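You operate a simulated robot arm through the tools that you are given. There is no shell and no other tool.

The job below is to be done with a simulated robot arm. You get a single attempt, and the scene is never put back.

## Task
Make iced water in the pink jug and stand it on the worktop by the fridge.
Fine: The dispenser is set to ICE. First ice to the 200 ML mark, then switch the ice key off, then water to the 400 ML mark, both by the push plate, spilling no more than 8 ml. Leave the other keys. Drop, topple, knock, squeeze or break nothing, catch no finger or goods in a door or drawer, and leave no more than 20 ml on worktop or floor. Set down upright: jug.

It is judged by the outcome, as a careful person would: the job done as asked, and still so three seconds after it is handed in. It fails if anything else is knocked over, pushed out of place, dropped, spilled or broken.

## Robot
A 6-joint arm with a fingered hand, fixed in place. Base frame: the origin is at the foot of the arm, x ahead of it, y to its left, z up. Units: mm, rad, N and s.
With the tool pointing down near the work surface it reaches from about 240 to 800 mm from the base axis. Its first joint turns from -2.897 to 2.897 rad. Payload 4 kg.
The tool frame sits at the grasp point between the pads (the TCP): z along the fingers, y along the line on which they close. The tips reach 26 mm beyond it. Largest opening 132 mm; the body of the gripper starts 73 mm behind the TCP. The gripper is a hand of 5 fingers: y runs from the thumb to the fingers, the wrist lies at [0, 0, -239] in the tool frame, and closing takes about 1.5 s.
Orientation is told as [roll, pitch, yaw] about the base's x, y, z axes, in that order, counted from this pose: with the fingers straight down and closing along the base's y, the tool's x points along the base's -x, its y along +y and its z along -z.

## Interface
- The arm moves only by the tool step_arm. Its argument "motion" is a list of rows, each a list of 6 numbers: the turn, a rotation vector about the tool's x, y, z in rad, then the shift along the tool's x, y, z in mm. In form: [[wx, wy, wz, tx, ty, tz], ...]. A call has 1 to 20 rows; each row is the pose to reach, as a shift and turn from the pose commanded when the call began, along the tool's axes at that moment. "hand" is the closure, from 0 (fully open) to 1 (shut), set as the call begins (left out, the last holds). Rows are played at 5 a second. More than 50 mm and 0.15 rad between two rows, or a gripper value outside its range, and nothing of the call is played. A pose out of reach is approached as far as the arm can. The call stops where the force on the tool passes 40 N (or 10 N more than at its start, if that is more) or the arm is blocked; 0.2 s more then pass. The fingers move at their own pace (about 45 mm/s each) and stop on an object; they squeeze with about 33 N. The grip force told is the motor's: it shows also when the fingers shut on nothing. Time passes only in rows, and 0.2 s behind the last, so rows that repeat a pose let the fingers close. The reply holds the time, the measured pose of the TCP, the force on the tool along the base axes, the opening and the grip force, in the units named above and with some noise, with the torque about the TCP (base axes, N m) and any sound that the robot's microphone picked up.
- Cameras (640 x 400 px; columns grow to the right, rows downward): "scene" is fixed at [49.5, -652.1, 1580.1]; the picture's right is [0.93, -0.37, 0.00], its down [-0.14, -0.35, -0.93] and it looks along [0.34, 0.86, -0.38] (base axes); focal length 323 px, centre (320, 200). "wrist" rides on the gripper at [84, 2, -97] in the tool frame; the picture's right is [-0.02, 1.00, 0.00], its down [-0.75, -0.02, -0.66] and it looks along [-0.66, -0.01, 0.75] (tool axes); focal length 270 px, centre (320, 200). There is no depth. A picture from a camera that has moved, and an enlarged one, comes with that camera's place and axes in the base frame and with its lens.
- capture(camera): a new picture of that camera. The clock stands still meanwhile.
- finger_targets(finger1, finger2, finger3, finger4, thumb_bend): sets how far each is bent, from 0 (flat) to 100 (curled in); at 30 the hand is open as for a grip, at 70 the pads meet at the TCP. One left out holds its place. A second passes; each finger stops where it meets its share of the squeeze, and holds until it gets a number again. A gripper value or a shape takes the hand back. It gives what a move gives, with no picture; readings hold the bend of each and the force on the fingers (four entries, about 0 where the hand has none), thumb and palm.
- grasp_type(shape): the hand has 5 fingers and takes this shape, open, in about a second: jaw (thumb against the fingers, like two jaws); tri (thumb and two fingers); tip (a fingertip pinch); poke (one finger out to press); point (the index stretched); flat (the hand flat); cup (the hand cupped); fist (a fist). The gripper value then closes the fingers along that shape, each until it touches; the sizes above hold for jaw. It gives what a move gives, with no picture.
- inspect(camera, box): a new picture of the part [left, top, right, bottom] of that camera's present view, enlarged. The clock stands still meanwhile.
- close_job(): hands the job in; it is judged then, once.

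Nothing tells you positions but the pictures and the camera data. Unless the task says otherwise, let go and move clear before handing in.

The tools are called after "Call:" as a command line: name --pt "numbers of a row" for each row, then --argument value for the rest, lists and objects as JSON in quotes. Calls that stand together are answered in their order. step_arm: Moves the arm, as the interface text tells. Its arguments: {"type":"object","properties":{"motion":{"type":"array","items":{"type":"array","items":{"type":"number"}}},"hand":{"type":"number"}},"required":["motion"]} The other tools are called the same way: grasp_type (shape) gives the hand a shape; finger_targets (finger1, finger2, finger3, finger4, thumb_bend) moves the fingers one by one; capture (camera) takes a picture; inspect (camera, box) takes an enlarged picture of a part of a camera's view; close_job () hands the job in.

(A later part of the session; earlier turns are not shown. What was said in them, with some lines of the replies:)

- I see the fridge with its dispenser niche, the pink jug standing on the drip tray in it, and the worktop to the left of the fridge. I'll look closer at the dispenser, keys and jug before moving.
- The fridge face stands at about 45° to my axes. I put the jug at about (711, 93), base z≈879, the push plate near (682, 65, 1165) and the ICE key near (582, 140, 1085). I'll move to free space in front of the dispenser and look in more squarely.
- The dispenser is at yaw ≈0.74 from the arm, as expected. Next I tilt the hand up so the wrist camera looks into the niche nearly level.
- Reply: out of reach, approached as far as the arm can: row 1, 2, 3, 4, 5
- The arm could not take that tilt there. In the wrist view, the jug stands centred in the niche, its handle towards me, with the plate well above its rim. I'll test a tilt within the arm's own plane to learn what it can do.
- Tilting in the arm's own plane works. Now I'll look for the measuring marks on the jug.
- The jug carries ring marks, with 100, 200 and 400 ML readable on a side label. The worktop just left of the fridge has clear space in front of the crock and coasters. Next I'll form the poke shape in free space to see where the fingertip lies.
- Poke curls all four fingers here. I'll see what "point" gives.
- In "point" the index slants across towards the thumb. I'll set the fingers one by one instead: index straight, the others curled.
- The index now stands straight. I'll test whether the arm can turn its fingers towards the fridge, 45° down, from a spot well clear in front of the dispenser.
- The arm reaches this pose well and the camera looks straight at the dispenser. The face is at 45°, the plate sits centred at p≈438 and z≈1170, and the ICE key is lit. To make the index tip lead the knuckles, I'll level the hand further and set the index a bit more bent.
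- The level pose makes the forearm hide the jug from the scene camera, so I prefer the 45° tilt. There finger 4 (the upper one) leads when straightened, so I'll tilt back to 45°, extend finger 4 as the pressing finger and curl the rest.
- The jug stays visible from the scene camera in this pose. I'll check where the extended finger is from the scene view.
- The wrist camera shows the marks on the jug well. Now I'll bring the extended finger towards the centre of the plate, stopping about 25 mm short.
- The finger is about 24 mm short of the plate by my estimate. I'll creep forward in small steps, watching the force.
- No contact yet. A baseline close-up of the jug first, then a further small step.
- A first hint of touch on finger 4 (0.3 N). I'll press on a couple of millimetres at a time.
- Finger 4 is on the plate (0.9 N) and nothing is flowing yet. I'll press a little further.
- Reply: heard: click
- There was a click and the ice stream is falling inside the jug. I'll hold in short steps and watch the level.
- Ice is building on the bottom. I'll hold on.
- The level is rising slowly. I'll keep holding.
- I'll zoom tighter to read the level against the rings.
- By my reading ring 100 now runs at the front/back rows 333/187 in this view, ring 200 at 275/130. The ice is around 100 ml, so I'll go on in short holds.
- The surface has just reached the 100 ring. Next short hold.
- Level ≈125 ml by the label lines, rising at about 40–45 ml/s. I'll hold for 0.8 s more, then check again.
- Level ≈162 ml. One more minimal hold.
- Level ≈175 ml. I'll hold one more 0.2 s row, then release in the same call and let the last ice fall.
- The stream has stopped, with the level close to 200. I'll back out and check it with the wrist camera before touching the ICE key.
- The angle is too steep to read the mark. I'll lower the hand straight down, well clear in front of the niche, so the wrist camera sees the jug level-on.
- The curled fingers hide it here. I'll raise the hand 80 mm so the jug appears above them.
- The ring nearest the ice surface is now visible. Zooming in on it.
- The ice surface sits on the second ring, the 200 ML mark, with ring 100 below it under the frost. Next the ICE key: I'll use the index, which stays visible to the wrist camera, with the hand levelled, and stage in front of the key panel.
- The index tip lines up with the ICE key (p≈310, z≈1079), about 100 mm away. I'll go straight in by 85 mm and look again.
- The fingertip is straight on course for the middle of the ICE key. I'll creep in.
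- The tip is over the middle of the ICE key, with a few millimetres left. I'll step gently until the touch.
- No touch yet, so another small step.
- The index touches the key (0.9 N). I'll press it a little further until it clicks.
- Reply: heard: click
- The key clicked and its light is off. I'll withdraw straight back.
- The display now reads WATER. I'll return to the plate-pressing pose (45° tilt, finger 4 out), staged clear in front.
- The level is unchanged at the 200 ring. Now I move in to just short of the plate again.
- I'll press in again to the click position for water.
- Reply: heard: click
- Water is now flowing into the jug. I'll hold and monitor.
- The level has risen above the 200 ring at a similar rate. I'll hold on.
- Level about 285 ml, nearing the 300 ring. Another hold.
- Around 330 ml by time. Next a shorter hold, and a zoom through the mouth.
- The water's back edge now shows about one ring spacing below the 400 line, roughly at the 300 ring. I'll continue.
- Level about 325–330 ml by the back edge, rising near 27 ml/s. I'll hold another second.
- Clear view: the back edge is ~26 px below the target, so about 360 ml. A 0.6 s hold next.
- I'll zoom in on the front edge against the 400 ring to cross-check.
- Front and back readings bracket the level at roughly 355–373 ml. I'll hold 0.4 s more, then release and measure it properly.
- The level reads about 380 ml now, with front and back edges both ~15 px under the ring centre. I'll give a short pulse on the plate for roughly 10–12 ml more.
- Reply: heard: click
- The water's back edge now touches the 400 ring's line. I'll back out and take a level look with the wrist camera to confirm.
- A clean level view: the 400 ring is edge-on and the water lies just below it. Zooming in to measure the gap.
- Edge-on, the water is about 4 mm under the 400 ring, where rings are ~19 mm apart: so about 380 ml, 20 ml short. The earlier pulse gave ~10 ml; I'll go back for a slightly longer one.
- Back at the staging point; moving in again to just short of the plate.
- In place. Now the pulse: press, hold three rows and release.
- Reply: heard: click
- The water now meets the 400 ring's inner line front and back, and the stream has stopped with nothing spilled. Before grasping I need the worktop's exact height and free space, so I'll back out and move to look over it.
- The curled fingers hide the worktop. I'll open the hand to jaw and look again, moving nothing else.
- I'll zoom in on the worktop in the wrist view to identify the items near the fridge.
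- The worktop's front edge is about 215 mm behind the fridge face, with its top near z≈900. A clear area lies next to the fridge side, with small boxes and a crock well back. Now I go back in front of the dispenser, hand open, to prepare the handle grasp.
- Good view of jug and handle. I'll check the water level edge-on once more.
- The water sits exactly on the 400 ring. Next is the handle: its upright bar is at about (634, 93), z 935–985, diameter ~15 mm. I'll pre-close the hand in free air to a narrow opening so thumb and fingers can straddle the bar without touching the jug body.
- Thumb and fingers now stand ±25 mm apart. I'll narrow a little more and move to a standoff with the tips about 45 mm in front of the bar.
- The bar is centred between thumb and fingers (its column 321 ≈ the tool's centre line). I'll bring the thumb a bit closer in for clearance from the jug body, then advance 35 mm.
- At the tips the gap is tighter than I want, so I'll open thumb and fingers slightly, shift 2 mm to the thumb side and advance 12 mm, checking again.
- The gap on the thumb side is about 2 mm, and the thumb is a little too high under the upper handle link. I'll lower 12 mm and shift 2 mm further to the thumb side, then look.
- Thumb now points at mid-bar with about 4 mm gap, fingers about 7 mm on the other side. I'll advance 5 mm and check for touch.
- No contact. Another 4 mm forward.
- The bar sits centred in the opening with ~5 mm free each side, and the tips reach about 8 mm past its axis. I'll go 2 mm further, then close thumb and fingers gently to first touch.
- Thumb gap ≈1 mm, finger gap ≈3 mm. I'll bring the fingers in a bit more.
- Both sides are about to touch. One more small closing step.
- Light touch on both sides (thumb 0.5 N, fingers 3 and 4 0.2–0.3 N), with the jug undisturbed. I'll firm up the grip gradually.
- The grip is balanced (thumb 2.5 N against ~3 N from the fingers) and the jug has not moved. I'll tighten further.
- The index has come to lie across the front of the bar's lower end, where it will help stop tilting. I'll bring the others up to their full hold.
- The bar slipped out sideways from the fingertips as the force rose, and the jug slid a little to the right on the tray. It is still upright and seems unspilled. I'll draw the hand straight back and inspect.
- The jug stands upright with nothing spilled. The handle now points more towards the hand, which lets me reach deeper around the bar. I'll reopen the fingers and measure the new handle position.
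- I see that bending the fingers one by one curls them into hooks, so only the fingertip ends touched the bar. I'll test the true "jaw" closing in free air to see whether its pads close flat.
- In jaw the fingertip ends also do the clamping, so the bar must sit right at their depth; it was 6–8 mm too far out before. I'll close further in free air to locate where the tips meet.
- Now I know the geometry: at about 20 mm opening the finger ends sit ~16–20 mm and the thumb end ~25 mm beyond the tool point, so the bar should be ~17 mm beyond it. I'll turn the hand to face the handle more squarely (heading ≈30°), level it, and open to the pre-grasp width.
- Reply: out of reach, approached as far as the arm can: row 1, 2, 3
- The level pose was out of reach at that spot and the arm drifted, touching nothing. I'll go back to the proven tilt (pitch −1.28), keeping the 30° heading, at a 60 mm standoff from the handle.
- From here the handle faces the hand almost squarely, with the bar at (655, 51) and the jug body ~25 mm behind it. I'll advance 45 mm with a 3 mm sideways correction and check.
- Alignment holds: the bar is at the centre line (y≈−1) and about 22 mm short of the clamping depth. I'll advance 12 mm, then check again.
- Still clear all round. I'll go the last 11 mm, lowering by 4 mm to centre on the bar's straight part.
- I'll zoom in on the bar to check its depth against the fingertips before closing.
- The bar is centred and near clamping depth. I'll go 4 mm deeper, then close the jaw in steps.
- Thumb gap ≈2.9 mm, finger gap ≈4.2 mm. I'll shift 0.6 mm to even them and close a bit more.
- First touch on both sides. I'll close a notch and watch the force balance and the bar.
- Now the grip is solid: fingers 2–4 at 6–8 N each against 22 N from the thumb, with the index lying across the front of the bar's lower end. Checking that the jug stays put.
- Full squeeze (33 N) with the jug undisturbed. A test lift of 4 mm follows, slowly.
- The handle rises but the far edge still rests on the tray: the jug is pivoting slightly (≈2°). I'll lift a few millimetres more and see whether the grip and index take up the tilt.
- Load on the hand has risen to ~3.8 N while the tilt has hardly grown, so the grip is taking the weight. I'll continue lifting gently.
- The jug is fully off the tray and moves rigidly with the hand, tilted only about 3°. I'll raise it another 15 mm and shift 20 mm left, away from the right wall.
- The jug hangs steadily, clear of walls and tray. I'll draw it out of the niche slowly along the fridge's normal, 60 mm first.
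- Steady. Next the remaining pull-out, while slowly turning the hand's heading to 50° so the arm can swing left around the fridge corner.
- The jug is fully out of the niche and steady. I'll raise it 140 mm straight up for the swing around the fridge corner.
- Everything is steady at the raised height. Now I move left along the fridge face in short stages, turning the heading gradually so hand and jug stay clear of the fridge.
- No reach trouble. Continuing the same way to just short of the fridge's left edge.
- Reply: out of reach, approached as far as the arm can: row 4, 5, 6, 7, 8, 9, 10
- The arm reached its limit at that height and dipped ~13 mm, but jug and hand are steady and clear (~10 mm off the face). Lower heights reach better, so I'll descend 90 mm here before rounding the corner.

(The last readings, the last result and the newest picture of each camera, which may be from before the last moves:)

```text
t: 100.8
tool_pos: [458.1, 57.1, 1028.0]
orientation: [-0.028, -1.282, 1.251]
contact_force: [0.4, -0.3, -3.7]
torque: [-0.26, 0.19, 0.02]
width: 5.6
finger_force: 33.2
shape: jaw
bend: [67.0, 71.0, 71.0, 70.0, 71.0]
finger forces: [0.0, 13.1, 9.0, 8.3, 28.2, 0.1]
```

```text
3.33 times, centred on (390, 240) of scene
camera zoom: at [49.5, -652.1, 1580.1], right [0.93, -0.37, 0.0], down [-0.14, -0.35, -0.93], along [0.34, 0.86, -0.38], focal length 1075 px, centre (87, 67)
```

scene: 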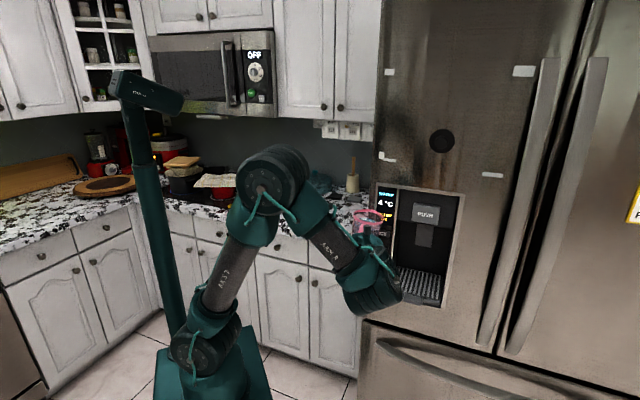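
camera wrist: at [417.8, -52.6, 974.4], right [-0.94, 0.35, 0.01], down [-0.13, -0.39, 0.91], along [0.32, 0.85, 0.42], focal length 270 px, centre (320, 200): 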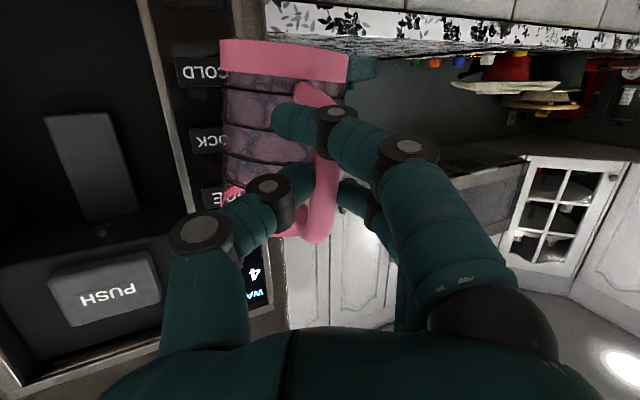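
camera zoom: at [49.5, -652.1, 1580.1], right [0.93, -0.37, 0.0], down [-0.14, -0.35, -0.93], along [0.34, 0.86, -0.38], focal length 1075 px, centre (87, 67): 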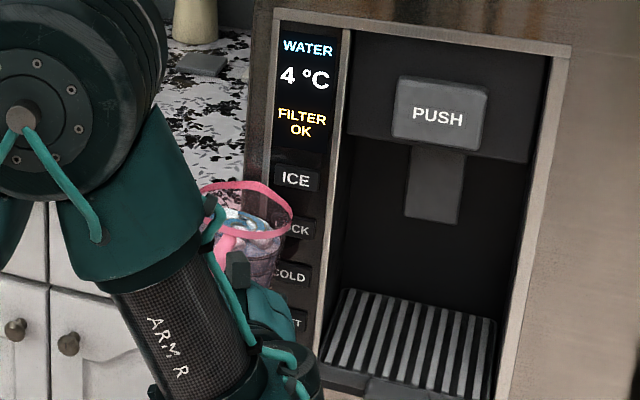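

The tray and panel are clean and the jug is steady. Now I round the fridge's left corner with a small further turn and slight descent.

Call:
step_arm --pt "-0.0139 0 -0.0041 1.2 4.9 6.6" --pt "-0.0278 0 -0.0083 2.3 9.8 13.2" --pt "-0.0417 0 -0.0124 3.5 14.7 19.9" --pt "-0.0556 0 -0.0165 4.7 19.6 26.5" --pt "-0.0695 0 -0.0207 5.8 24.5 33.1" --pt "-0.0834 -0.0006 -0.0248 7 29.4 39.7" --pt "-0.0834 -0.0006 -0.0248 7 29.4 39.7"

Call:
capture --camera "wrist"

Call:
inspect --camera "scene" --box '[300, 170, 440, 290]'

```text
t: 102.4
tool_pos: [444.5, 100.6, 1008.6]
orientation: [-0.026, -1.282, 1.337]
contact_force: [-0.8, -0.7, -3.3]
torque: [-0.24, 0.17, 0.02]
width: 5.8
finger_force: 32.9
shape: jaw
bend: [67.0, 71.0, 71.0, 70.0, 71.0]
finger forces: [0.0, 13.1, 9.0, 8.3, 28.4, 0.1]
```

```text
taken
camera wrist: at [413.0, -12.0, 956.5], right [-0.96, 0.26, 0.01], down [-0.1, -0.41, 0.91], along [0.24, 0.88, 0.42], focal length 270 px, centre (320, 200)
```

wrist: 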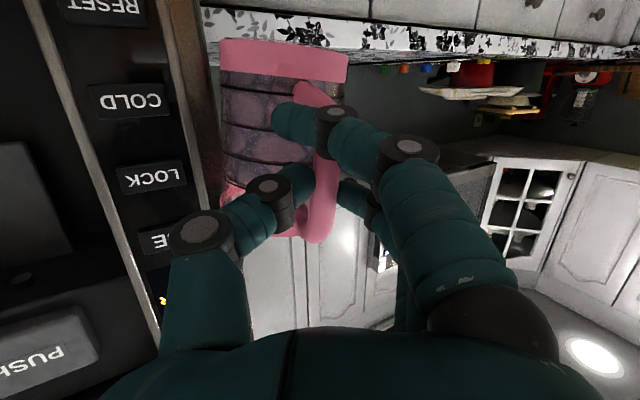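

```text
3.33 times, centred on (370, 230) of scene
camera zoom: at [49.5, -652.1, 1580.1], right [0.93, -0.37, 0.0], down [-0.14, -0.35, -0.93], along [0.34, 0.86, -0.38], focal length 1075 px, centre (153, 100)
```

zoom: 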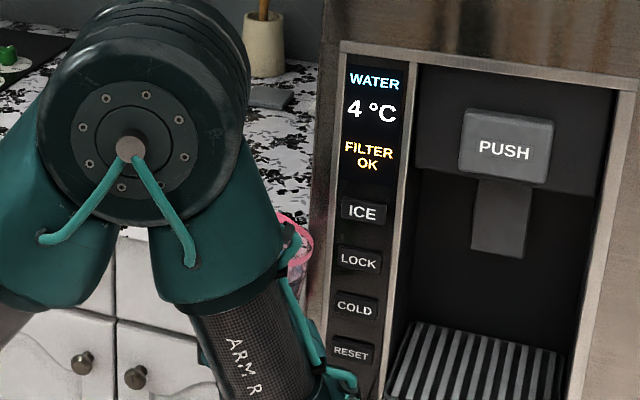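

The jug is past the corner, ~12 mm clear. I'll now move forward towards the worktop alongside the fridge.

Call:
step_arm --pt "0.0086 0 0.0026 -2.8 0.3 9.3" --pt "0.0173 0 0.0051 -5.5 0.6 18.6" --pt "0.0259 0 0.0077 -8.3 0.9 28" --pt "0.0345 0 0.0103 -11.1 1.1 37.3" --pt "0.0432 0 0.0128 -13.8 1.4 46.6" --pt "0.0518 0 0.0154 -16.6 1.7 55.9" --pt "0.0518 0 0.0154 -16.6 1.7 55.9"

Call:
capture --camera "wrist"

Call:
capture --camera "scene"

```text
t: 104.0
tool_pos: [458.2, 159.1, 1010.6]
orientation: [-0.026, -1.283, 1.281]
contact_force: [0.7, 0.4, -3.0]
torque: [-0.24, 0.13, 0.0]
width: 5.6
finger_force: 33.1
shape: jaw
bend: [67.0, 71.0, 71.0, 70.0, 71.0]
finger forces: [0.0, 13.1, 8.9, 8.3, 28.3, 0.0]
```

```text
taken
camera wrist: at [419.9, 46.8, 956.5], right [-0.95, 0.32, 0.01], down [-0.12, -0.4, 0.91], along [0.29, 0.86, 0.42], focal length 270 px, centre (320, 200)
```

wrist: 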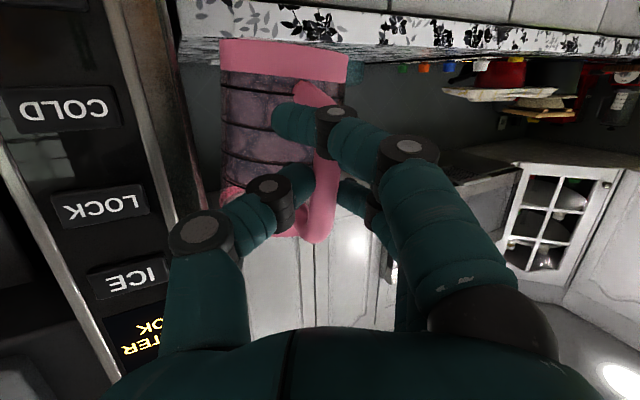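

```text
taken
```

scene: 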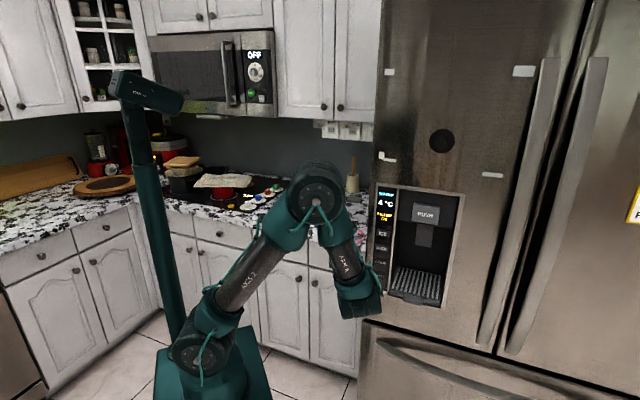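

Steady. On towards the worktop, keeping the hand clear of the fridge side.

Call:
step_arm --pt "0.0099 0 0.0029 -2.7 1.3 8.9" --pt "0.0197 0 0.0059 -5.3 2.6 17.9" --pt "0.0296 0 0.0088 -8 3.8 26.8" --pt "0.0395 0 0.0118 -10.6 5.1 35.8" --pt "0.0494 0 0.0147 -13.3 6.4 44.7" --pt "0.0592 0 0.0176 -16 7.7 53.6" --pt "0.0691 0 0.0206 -18.6 9 62.6" --pt "0.079 0 0.0235 -21.3 10.2 71.5" --pt "0.0888 0 0.0265 -23.9 11.5 80.5" --pt "0.0987 0.0007 0.0294 -26.6 12.8 89.4" --pt "0.0987 0.0007 0.0294 -26.6 12.8 89.4"

Call:
capture --camera "wrist"

Call:
capture --camera "scene"

```text
t: 106.4
tool_pos: [474.0, 250.6, 1009.0]
orientation: [-0.023, -1.282, 1.177]
contact_force: [0.2, 0.8, -3.7]
torque: [-0.25, 0.22, 0.0]
width: 6.1
finger_force: 32.6
shape: jaw
bend: [67.0, 71.0, 71.0, 70.0, 71.0]
finger forces: [0.0, 13.1, 9.0, 8.2, 28.3, 0.0]
```

```text
taken
camera wrist: at [425.6, 144.3, 956.3], right [-0.91, 0.41, 0.01], down [-0.16, -0.38, 0.91], along [0.38, 0.83, 0.42], focal length 270 px, centre (320, 200)
```

wrist: 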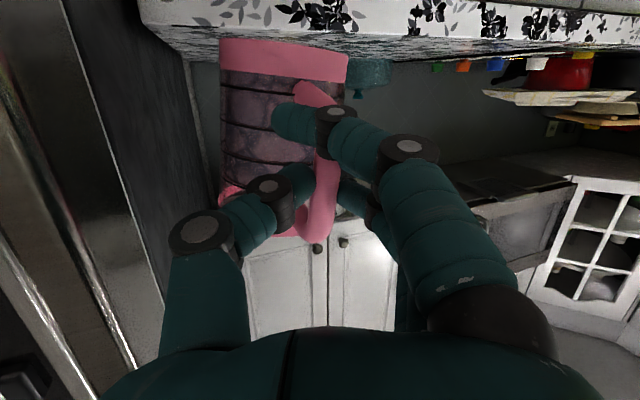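

```text
taken
```

scene: 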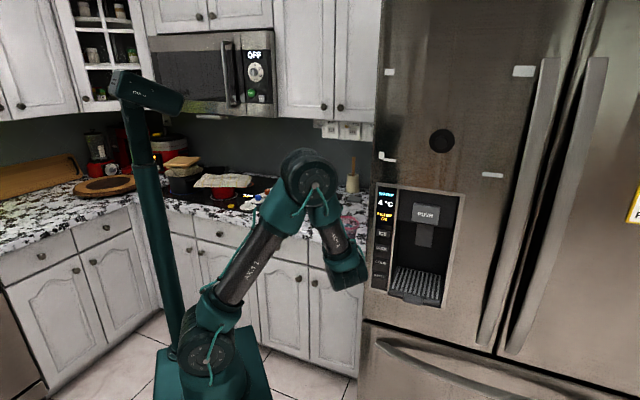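

The worktop top is near z≈912 and the jug's underside at ≈935–940. I'll raise 20 mm more while moving forward and turning the heading back towards the worktop.

Call:
step_arm --pt "0.0245 0 0.0073 -6 -0.8 8" --pt "0.049 0 0.0146 -11.5 -1.7 16.4" --pt "0.0734 0 0.0218 -16.5 -2.5 25" --pt "0.0979 0 0.0291 -21 -3.4 33.5" --pt "0.1224 0 0.0364 -25.5 -4.2 42" --pt "0.1469 0.001 0.0437 -29.7 -5.1 50.7" --pt "0.1714 0.001 0.051 -33.8 -5.9 59.4" --pt "0.1959 0.001 0.0583 -37.8 -6.8 68.1" --pt "0.2203 0.0015 0.0655 -41.9 -7.6 76.8" --pt "0.2448 0.0015 0.0728 -45.9 -8.5 85.5" --pt "0.2693 0.002 0.0801 -49.9 -9.3 94.1" --pt "0.2693 0.002 0.0801 -49.9 -9.3 94.1"

Call:
capture --camera "wrist"

Call:
capture --camera "scene"

```text
t: 109.0
tool_pos: [524.9, 341.9, 1031.0]
orientation: [-0.023, -1.283, 0.893]
contact_force: [0.3, -0.2, -3.9]
torque: [-0.16, 0.24, 0.0]
width: 5.9
finger_force: 33.0
shape: jaw
bend: [67.0, 70.0, 71.0, 70.0, 71.0]
finger forces: [0.0, 13.0, 9.0, 8.3, 28.5, 0.0]
```

```text
taken
camera wrist: at [448.3, 253.0, 976.7], right [-0.76, 0.65, 0.01], down [-0.26, -0.33, 0.91], along [0.59, 0.69, 0.42], focal length 270 px, centre (320, 200)
```

wrist: 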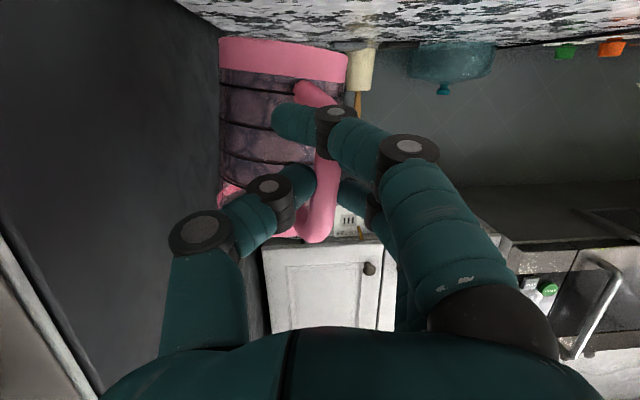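

```text
taken
```

scene: 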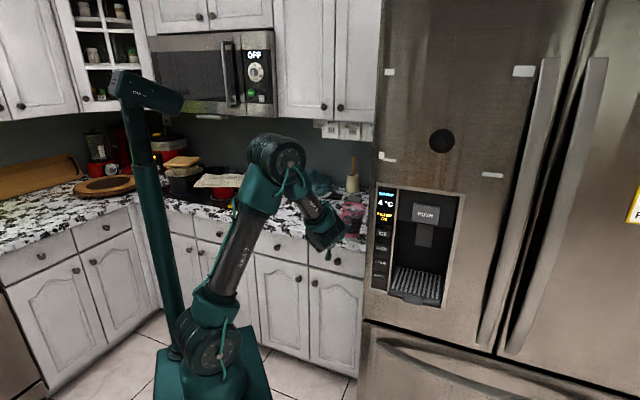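

The jug is over the worktop's front edge and steady. I'll carry it ~115 mm further in, to a clear spot about 60 mm from the fridge side.

Call:
step_arm --pt "0.0074 0 0.0022 -3 -0.2 10.2" --pt "0.0148 0 0.0044 -6.1 -0.3 20.3" --pt "0.0222 0 0.0066 -9.1 -0.5 30.5" --pt "0.0296 0 0.0088 -12.1 -0.7 40.7" --pt "0.037 0 0.011 -15.1 -0.8 50.9" --pt "0.0445 0 0.0132 -18.2 -1 61" --pt "0.0519 0 0.0154 -21.2 -1.1 71.2" --pt "0.0593 0 0.0176 -24.2 -1.3 81.4" --pt "0.0667 0 0.0198 -27.2 -1.5 91.6" --pt "0.0741 0 0.022 -30.3 -1.6 101.7" --pt "0.0815 0.0006 0.0242 -33.3 -1.8 111.9" --pt "0.0815 0.0006 0.0242 -33.3 -1.8 111.9"

Call:
capture --camera "wrist"

Call:
inspect --camera "scene" --box '[270, 130, 410, 260]'

```text
t: 111.6
tool_pos: [600.5, 430.7, 1031.2]
orientation: [-0.023, -1.283, 0.807]
contact_force: [0.1, 0.2, -4.4]
torque: [-0.11, 0.27, -0.02]
width: 5.8
finger_force: 33.3
shape: jaw
bend: [67.0, 70.0, 71.0, 70.0, 71.0]
finger forces: [0.0, 13.2, 9.0, 8.2, 28.4, 0.0]
```

```text
taken
camera wrist: at [517.6, 349.5, 977.8], right [-0.7, 0.71, 0.01], down [-0.29, -0.3, 0.91], along [0.65, 0.64, 0.42], focal length 270 px, centre (320, 200)
```

wrist: 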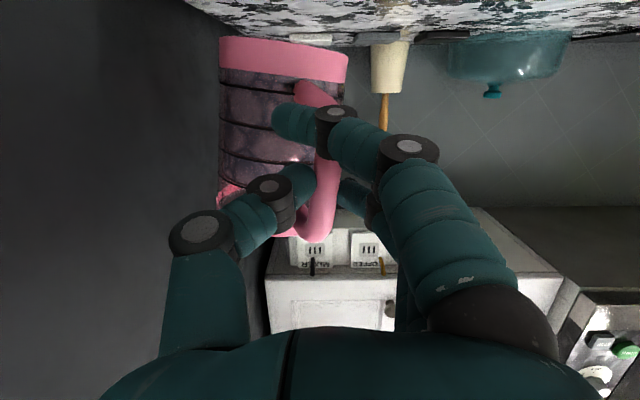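

```text
3.08 times, centred on (340, 195) of scene
camera zoom: at [49.5, -652.1, 1580.1], right [0.93, -0.37, 0.0], down [-0.14, -0.35, -0.93], along [0.34, 0.86, -0.38], focal length 993 px, centre (258, 215)
```

zoom: 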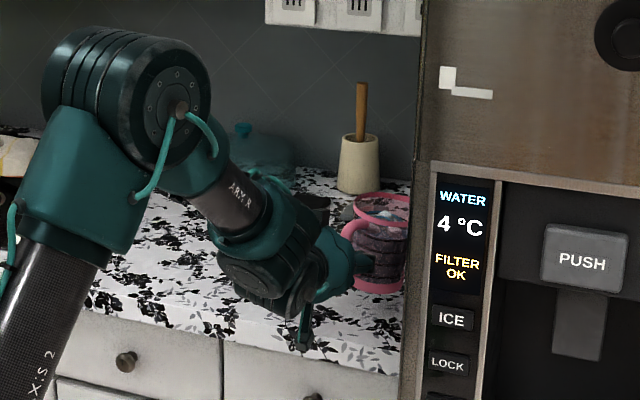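

The spot is clear; the crock and boxes are well behind. I'll lower gently, 28 mm first, then feel for contact.

Call:
step_arm --pt "0 0 0 6.7 0 2" --pt "0 0 0 13.4 0.1 4" --pt "0 0 0 20.1 0.15 6" --pt "0 0 0 26.8 0.2 8" --pt "0 0 0 26.8 0.2 8"

Call:
inspect --camera "wrist" --box '[180, 0, 460, 160]'

Call:
inspect --camera "scene" --box '[320, 180, 390, 240]'

```text
t: 112.8
tool_pos: [600.7, 431.1, 1004.0]
orientation: [-0.022, -1.283, 0.808]
contact_force: [-0.1, 0.3, -3.2]
torque: [-0.15, 0.32, 0.0]
width: 5.7
finger_force: 33.4
shape: jaw
bend: [67.0, 70.0, 71.0, 70.0, 71.0]
finger forces: [0.0, 13.2, 9.0, 8.2, 28.3, 0.0]
```

```text
2.29 times, centred on (320, 80) of wrist
camera zoom: at [517.4, 348.7, 950.1], right [-0.7, 0.71, 0.01], down [-0.29, -0.3, 0.91], along [0.65, 0.64, 0.42], focal length 618 px, centre (320, 474)
```

zoom: 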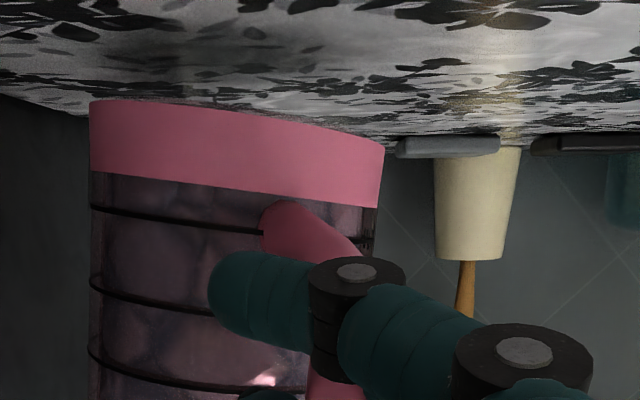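

```text
6.67 times, centred on (355, 210) of scene
camera zoom: at [49.5, -652.1, 1580.1], right [0.93, -0.37, 0.0], down [-0.14, -0.35, -0.93], along [0.34, 0.86, -0.38], focal length 2151 px, centre (87, 133)
```

zoom: 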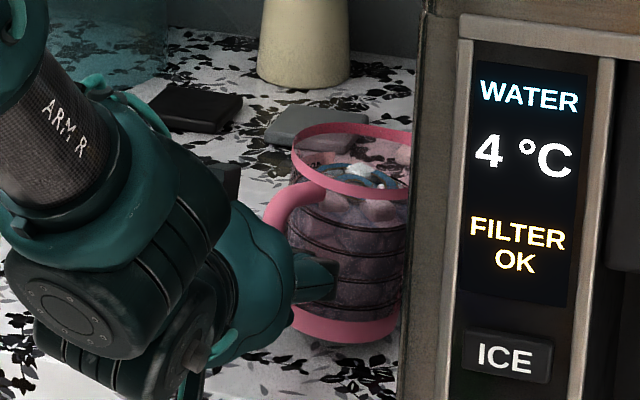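

The wrist view shows the jug's base leaning about 6° (fridge side low). I'll raise it 8 mm and roll the hand to level it before setting down.

Call:
step_arm --pt "0 0 0 -3.8 0 -1.1" --pt "0 0 0 -7.7 0 -2.3" --pt "0 -0.01 -0.022 -7.7 0 -2.3" --pt "0 -0.02 -0.044 -7.7 0 -2.3" --pt "0 -0.03 -0.066 -7.7 0 -2.3" --pt "0 -0.04 -0.088 -7.7 0 -2.3" --pt "0 -0.05 -0.11 -7.7 0 -2.3" --pt "0 -0.05 -0.11 -7.7 0 -2.3"

Call:
capture --camera "wrist"

Call:
inspect --camera "scene" --box '[320, 180, 390, 240]'

```text
t: 114.6
tool_pos: [601.5, 430.1, 1010.6]
orientation: [-0.444, -1.307, 1.247]
contact_force: [0.8, -0.7, -3.2]
torque: [-0.16, 0.28, 0.01]
width: 5.6
finger_force: 32.9
shape: jaw
bend: [67.0, 70.0, 71.0, 70.0, 71.0]
finger forces: [0.0, 13.6, 8.9, 8.0, 27.9, 0.0]
```

```text
taken
camera wrist: at [526.5, 343.7, 952.5], right [-0.72, 0.69, -0.09], down [-0.38, -0.28, 0.88], along [0.58, 0.67, 0.46], focal length 270 px, centre (320, 200)
```

wrist: 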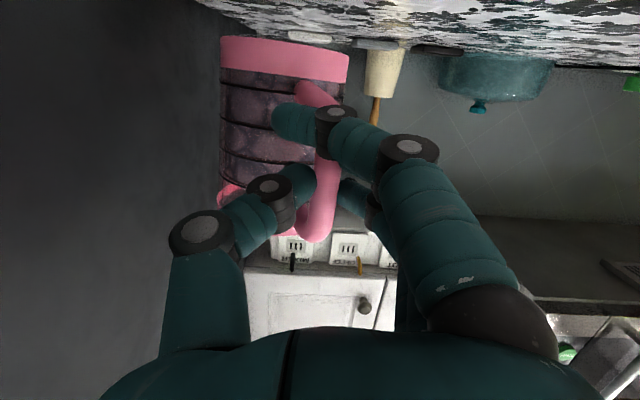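

```text
6.67 times, centred on (355, 210) of scene
camera zoom: at [49.5, -652.1, 1580.1], right [0.93, -0.37, 0.0], down [-0.14, -0.35, -0.93], along [0.34, 0.86, -0.38], focal length 2151 px, centre (87, 133)
```

zoom: 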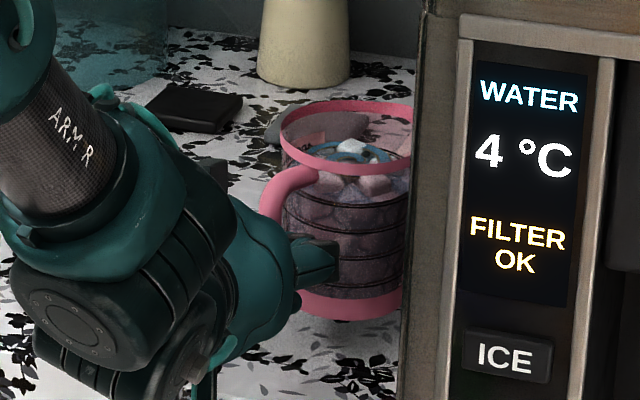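

The jug's base is now parallel with the worktop in the wrist view. I'll lower again, 16 mm and then in small steps.

Call:
step_arm --pt "0 0 0 3.9 0.4 0.9" --pt "0 0 0 7.7 0.9 1.9" --pt "0 0 0 11.6 1.3 2.8" --pt "0 0 0 15.4 1.7 3.8" --pt "0 0 0 15.4 1.7 3.8"

Call:
inspect --camera "wrist" --box '[180, 0, 460, 160]'

Call:
inspect --camera "scene" --box '[320, 180, 390, 240]'

```text
t: 115.8
tool_pos: [599.9, 430.3, 994.1]
orientation: [-0.446, -1.306, 1.25]
contact_force: [-0.1, -0.4, -4.8]
torque: [-0.15, 0.26, 0.02]
width: 5.9
finger_force: 33.5
shape: jaw
bend: [67.0, 70.0, 71.0, 70.0, 71.0]
finger forces: [0.0, 13.4, 9.1, 8.0, 27.9, 0.0]
```

```text
2.29 times, centred on (320, 80) of wrist
camera zoom: at [526.1, 343.5, 935.6], right [-0.72, 0.69, -0.09], down [-0.38, -0.28, 0.88], along [0.58, 0.67, 0.46], focal length 618 px, centre (320, 474)
```

zoom: 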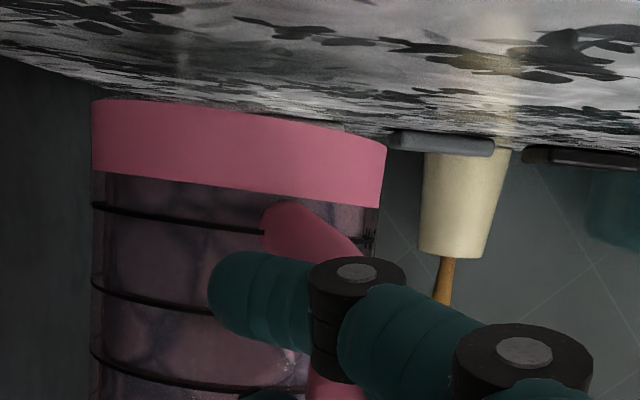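

```text
6.67 times, centred on (355, 210) of scene
camera zoom: at [49.5, -652.1, 1580.1], right [0.93, -0.37, 0.0], down [-0.14, -0.35, -0.93], along [0.34, 0.86, -0.38], focal length 2151 px, centre (87, 133)
```

zoom: 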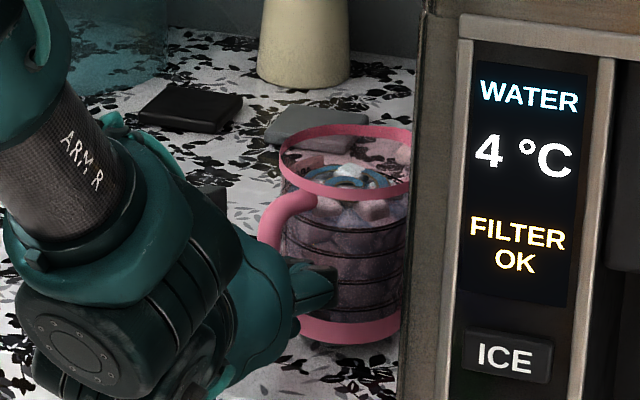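

About 15 mm left. Lowering 9 mm slowly.

Call:
step_arm --pt "0 0 0 2.9 0.3 0.7" --pt "0 0 0 5.8 0.7 1.4" --pt "0 0 0 8.7 1 2.1" --pt "0 0 0 8.7 1 2.1"

Call:
inspect --camera "wrist" --box '[180, 0, 460, 160]'

```text
t: 116.8
tool_pos: [600.2, 430.2, 985.8]
orientation: [-0.444, -1.308, 1.247]
contact_force: [0.4, -0.6, -4.2]
torque: [-0.16, 0.29, -0.01]
width: 5.8
finger_force: 32.6
shape: jaw
bend: [67.0, 70.0, 71.0, 70.0, 71.0]
finger forces: [0.1, 13.5, 9.1, 8.0, 27.9, 0.1]
```

```text
2.29 times, centred on (320, 80) of wrist
camera zoom: at [526.2, 343.7, 927.0], right [-0.72, 0.69, -0.09], down [-0.38, -0.28, 0.88], along [0.58, 0.67, 0.46], focal length 618 px, centre (320, 474)
```

zoom: 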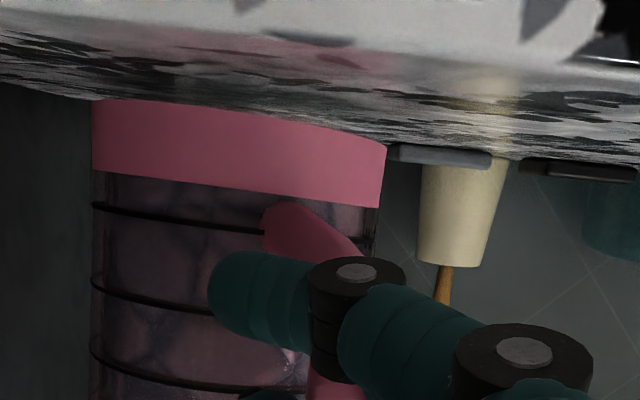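

Close now; stepping 2 mm at a time and watching the load.

Call:
step_arm --pt "0 0 0 1.9 0.2 0.5" --pt "0 0 0 1.9 0.2 0.5"

Call:
step_arm --pt "0 0 0 1.9 0.2 0.5" --pt "0 0 0 1.9 0.2 0.5"

```text
t: 117.4
tool_pos: [602.6, 430.2, 984.8]
orientation: [-0.445, -1.308, 1.248]
contact_force: [0.3, -0.4, -4.5]
torque: [-0.13, 0.24, 0.0]
width: 5.6
finger_force: 33.5
shape: jaw
bend: [67.0, 70.0, 71.0, 70.0, 71.0]
finger forces: [0.1, 13.4, 9.1, 8.1, 27.9, 0.0]
```

```text
t: 118.0
tool_pos: [601.6, 430.8, 981.3]
orientation: [-0.444, -1.305, 1.246]
contact_force: [-0.2, 0.4, -4.3]
torque: [-0.14, 0.25, 0.01]
width: 5.8
finger_force: 33.4
shape: jaw
bend: [67.0, 70.0, 71.0, 70.0, 71.0]
finger forces: [0.0, 13.5, 9.1, 8.0, 27.9, 0.1]
```

Call:
step_arm --pt "0 0 0 1.9 0.2 0.5" --pt "0 0 0 1.9 0.2 0.5"

Call:
step_arm --pt "0 0 0 1.9 0.2 0.5" --pt "0 0 0 1.9 0.2 0.5"

Call:
inspect --camera "scene" --box '[320, 180, 390, 240]'

Call:
inspect --camera "wrist" --box '[180, 0, 460, 160]'

```text
t: 118.6
tool_pos: [600.3, 430.8, 980.8]
orientation: [-0.448, -1.307, 1.25]
contact_force: [-2.2, 0.5, 0.5]
torque: [-0.11, 0.09, 0.02]
width: 5.9
finger_force: 32.6
shape: jaw
bend: [67.0, 70.0, 71.0, 70.0, 71.0]
finger forces: [0.0, 11.9, 9.8, 8.1, 27.5, 0.0]
```

```text
t: 119.2
tool_pos: [601.0, 429.6, 977.2]
orientation: [-0.45, -1.31, 1.252]
contact_force: [-3.5, -0.7, 5.0]
torque: [0.03, -0.1, 0.01]
width: 6.0
finger_force: 33.0
shape: jaw
bend: [67.0, 70.0, 71.0, 70.0, 71.0]
finger forces: [0.1, 10.0, 10.5, 7.9, 28.0, 0.0]
```

```text
6.67 times, centred on (355, 210) of scene
camera zoom: at [49.5, -652.1, 1580.1], right [0.93, -0.37, 0.0], down [-0.14, -0.35, -0.93], along [0.34, 0.86, -0.38], focal length 2151 px, centre (87, 133)
```

zoom: 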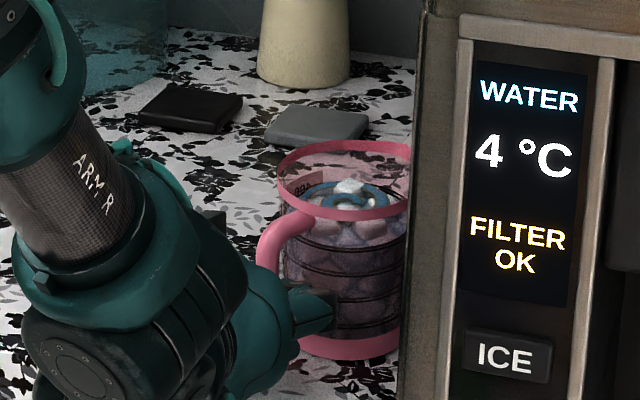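

```text
2.29 times, centred on (320, 80) of wrist
camera zoom: at [526.6, 343.8, 919.7], right [-0.72, 0.69, -0.09], down [-0.38, -0.28, 0.88], along [0.58, 0.67, 0.46], focal length 618 px, centre (320, 474)
```

zoom: 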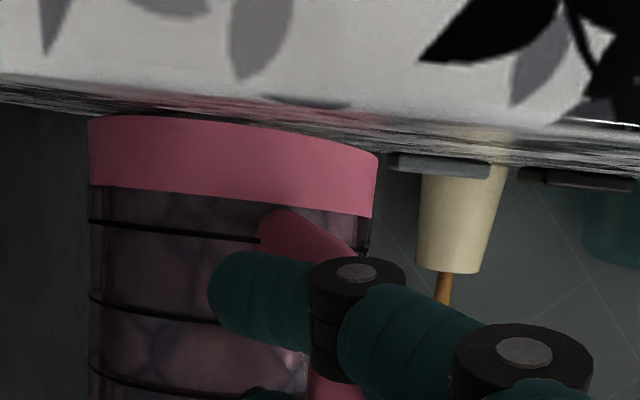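

Touchdown: the load went from −4.3 N to +5 N, so the jug stands on the worktop. I'll ease up about 1 mm to take off the pressing force before letting go.

Call:
step_arm --pt "0 0 0 -0.9 -0.1 -0.2" --pt "0 0 0 -0.9 -0.1 -0.2" --pt "0 0 0 -0.9 -0.1 -0.2"

Call:
inspect --camera "wrist" --box '[190, 20, 350, 110]'

```text
t: 120.0
tool_pos: [600.7, 429.8, 979.2]
orientation: [-0.447, -1.306, 1.249]
contact_force: [-0.3, 0.4, 1.1]
torque: [-0.03, -0.01, 0.02]
width: 5.7
finger_force: 32.6
shape: jaw
bend: [67.0, 70.0, 71.0, 70.0, 71.0]
finger forces: [0.1, 9.4, 10.1, 7.9, 28.0, 0.0]
```

```text
4.00 times, centred on (270, 65) of wrist
camera zoom: at [526.5, 343.7, 920.2], right [-0.72, 0.69, -0.09], down [-0.38, -0.28, 0.88], along [0.58, 0.67, 0.46], focal length 1081 px, centre (520, 740)
```

zoom: 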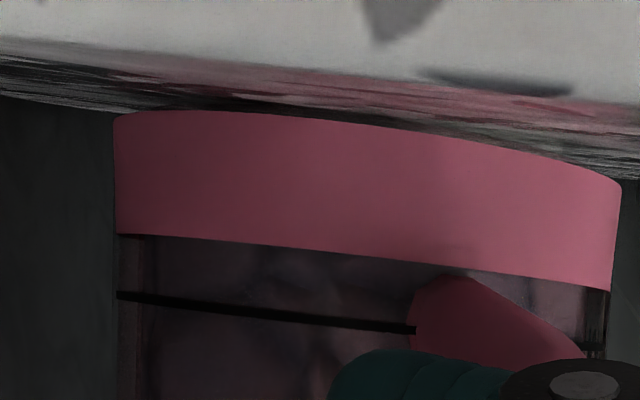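

Forces and torques are now near zero, so the jug stands on its own. I'll open the hand a little to release.

Call:
step_arm --pt "0 0 0 0 0 0" --pt "0 0 0 0 0 0" --hand 0.87

Call:
inspect --camera "wrist" --box '[200, 0, 440, 240]'

Call:
inspect --camera "scene" --box '[320, 180, 390, 240]'

```text
t: 120.6
tool_pos: [602.1, 431.4, 979.7]
orientation: [-0.445, -1.307, 1.246]
contact_force: [0.4, 0.3, 0.5]
torque: [0.01, -0.01, 0.0]
width: 16.8
finger_force: 0.0
shape: jaw
bend: [72.0, 72.0, 72.0, 72.0, 70.0]
finger forces: [0.0, 0.0, 0.0, 0.1, 0.0, 0.1]
```

```text
1.67 times, centred on (320, 120) of wrist
camera zoom: at [526.5, 343.7, 920.2], right [-0.72, 0.69, -0.09], down [-0.38, -0.28, 0.88], along [0.58, 0.67, 0.46], focal length 450 px, centre (320, 333)
```

zoom: 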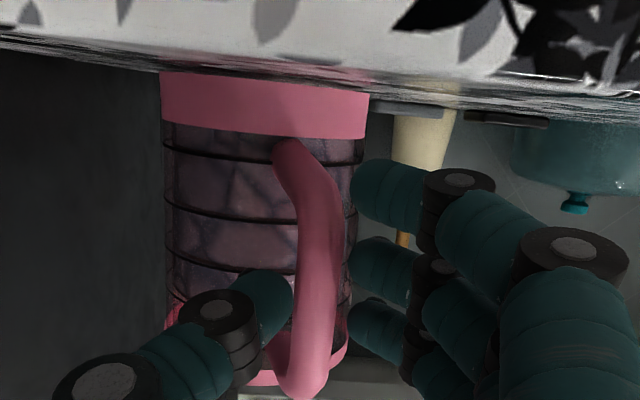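

```text
6.67 times, centred on (355, 210) of scene
camera zoom: at [49.5, -652.1, 1580.1], right [0.93, -0.37, 0.0], down [-0.14, -0.35, -0.93], along [0.34, 0.86, -0.38], focal length 2151 px, centre (87, 133)
```

zoom: 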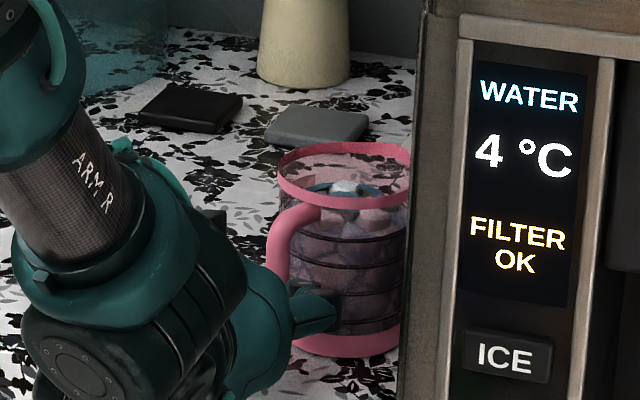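

Released, and the jug stands upright on its own. I'll open wider, then draw straight back.

Call:
step_arm --pt "0 0 0 0 0 0" --pt "0 0 0 0 0 0" --pt "0 0 0 0 0 0" --hand 0.7

Call:
inspect --camera "wrist" --box '[180, 0, 460, 240]'

```text
t: 121.4
tool_pos: [601.3, 430.2, 978.9]
orientation: [-0.445, -1.306, 1.247]
contact_force: [-0.2, 0.0, 0.3]
torque: [-0.02, 0.02, 0.0]
width: 39.1
finger_force: 0.1
shape: jaw
bend: [73.0, 73.0, 73.0, 73.0, 70.0]
finger forces: [0.0, 0.0, 0.0, 0.0, 0.0, 0.0]
```

```text
1.67 times, centred on (320, 120) of wrist
camera zoom: at [526.6, 343.8, 920.4], right [-0.72, 0.69, -0.09], down [-0.38, -0.28, 0.88], along [0.58, 0.67, 0.46], focal length 450 px, centre (320, 333)
```

zoom: 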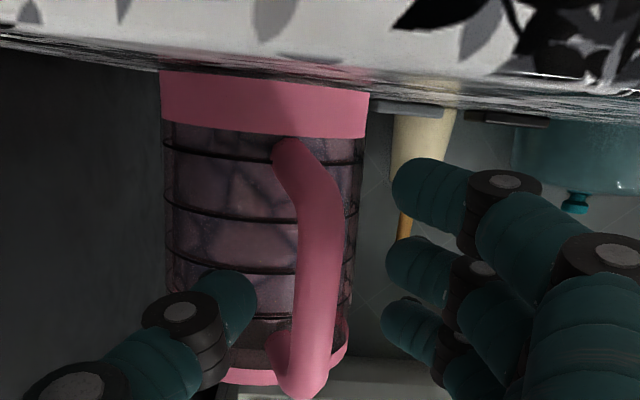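

Clear on both sides of the bar. Drawing straight back.

Call:
step_arm --pt "0 0 0 1.9 0.2 -7.8" --pt "0 0 0 3.7 0.4 -15.5" --pt "0 0 0 7 0.8 -29.1" --pt "0 0 0 11.7 1.3 -48.6" --pt "0 0 0 16.3 1.8 -68" --pt "0 0 0 21 2.3 -87.4" --pt "0 0 0 24.5 2.7 -102"

Call:
capture --camera "wrist"

Call:
capture --camera "scene"

Call:
inspect --camera "scene" --box '[310, 170, 390, 240]'

```text
t: 123.0
tool_pos: [525.8, 356.9, 979.2]
orientation: [-0.45, -1.307, 1.25]
contact_force: [0.1, 0.4, 0.5]
torque: [0.05, 0.0, -0.01]
width: 39.3
finger_force: 0.1
shape: jaw
bend: [73.0, 73.0, 73.0, 73.0, 70.0]
finger forces: [0.0, 0.0, 0.1, 0.1, 0.0, 0.1]
```

```text
taken
camera wrist: at [451.6, 269.6, 920.4], right [-0.72, 0.69, -0.09], down [-0.38, -0.28, 0.88], along [0.58, 0.67, 0.46], focal length 270 px, centre (320, 200)
```

wrist: 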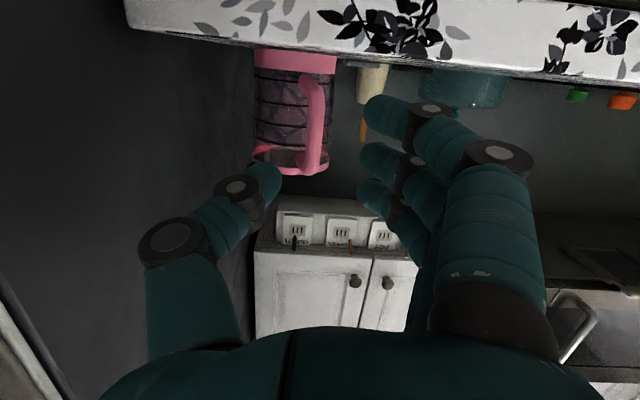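

```text
taken
```

scene: 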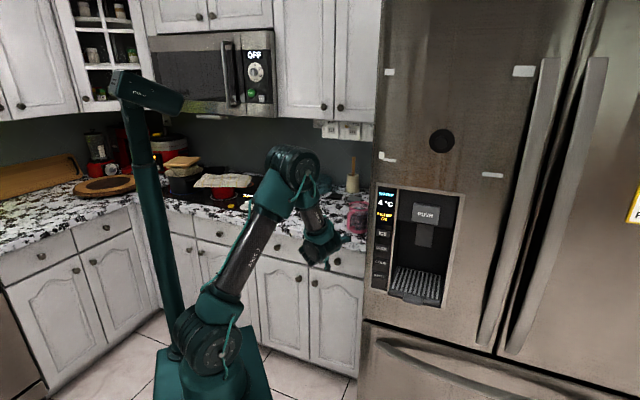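

```text
5.71 times, centred on (350, 205) of scene
camera zoom: at [49.5, -652.1, 1580.1], right [0.93, -0.37, 0.0], down [-0.14, -0.35, -0.93], along [0.34, 0.86, -0.38], focal length 1844 px, centre (149, 171)
```

zoom: 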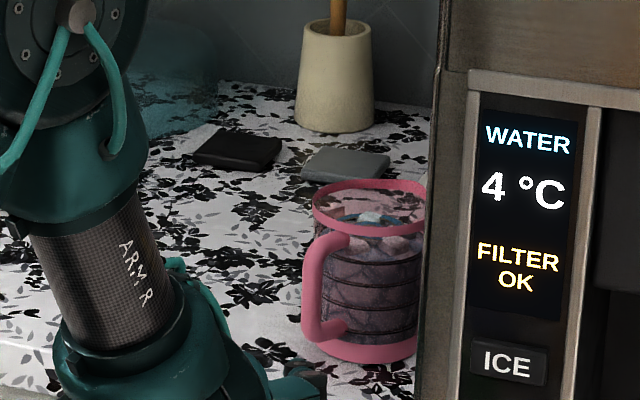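

The jug stands upright by the fridge, hand free. I'll check the tray and jug for any spill and confirm the level.

Call:
inspect --camera "scene" --box '[375, 240, 455, 320]'

Call:
inspect --camera "wrist" --box '[230, 40, 350, 190]'

Call:
inspect --camera "scene" --box '[325, 190, 370, 235]'

```text
5.00 times, centred on (415, 280) of scene
camera zoom: at [49.5, -652.1, 1580.1], right [0.93, -0.37, 0.0], down [-0.14, -0.35, -0.93], along [0.34, 0.86, -0.38], focal length 1613 px, centre (-155, -200)
```

zoom: 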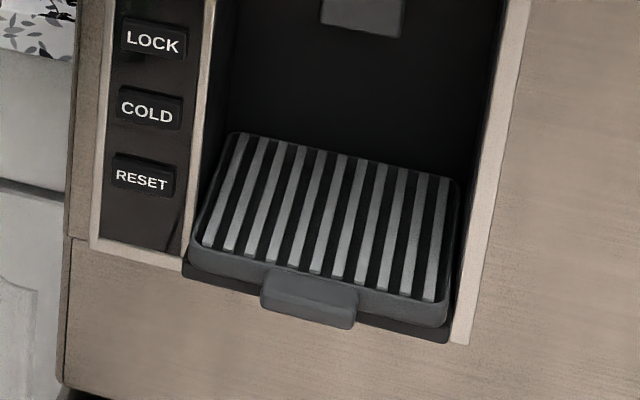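

```text
2.67 times, centred on (290, 115) of wrist
camera zoom: at [451.6, 269.6, 920.4], right [-0.72, 0.69, -0.09], down [-0.38, -0.28, 0.88], along [0.58, 0.67, 0.46], focal length 721 px, centre (400, 427)
```

zoom: 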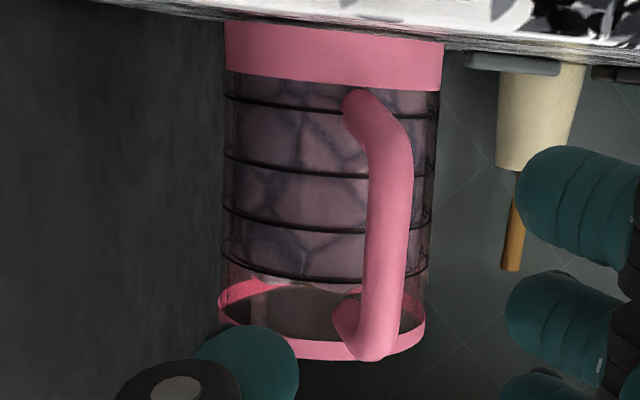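

```text
8.89 times, centred on (348, 212) of scene
camera zoom: at [49.5, -652.1, 1580.1], right [0.93, -0.37, 0.0], down [-0.14, -0.35, -0.93], along [0.34, 0.86, -0.38], focal length 2868 px, centre (76, 89)
```

zoom: 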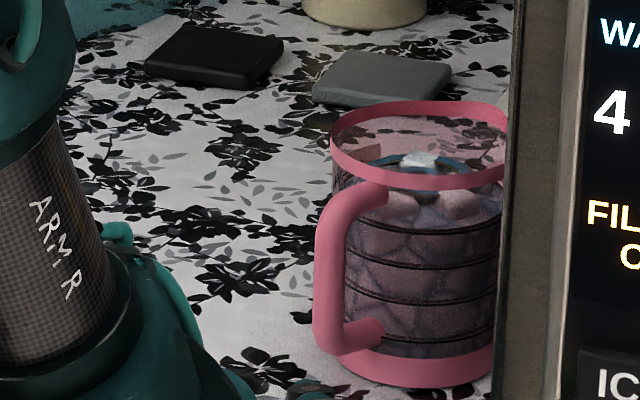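

The tray is dry, the worktop clean, and the jug stands upright by the fridge with the water on the 400 ML ring. The ICE key is off, the other keys are untouched, and the hand is clear. Handing in.

Call:
close_job

```text
The job is handed in.
```

The iced water is made. The pink jug stands upright on the worktop, roughly 60 mm from the side of the fridge, and the job is handed in.

- **Filling:** I read the ice at the 200 ML mark and then switched the ice key off, so the display now shows WATER. I then added water until it sat on the 400 ML mark. Ice and water both went in by the push plate, and I left the other keys alone.
- **Spills:** I saw none. The tray is dry and the worktop is clean in the last pictures.
- **A slip on the way:** on my first try at the handle, the bar slipped out of the fingers. The jug slid about 30 mm sideways on the dispenser tray but stayed upright. The second grip held.
- **Tilt while carrying:** the jug leaned a few degrees in the hand, so I levelled it before setting it down.

The level marks are my reading from the cameras, so the true amounts could be a few millilitres off.
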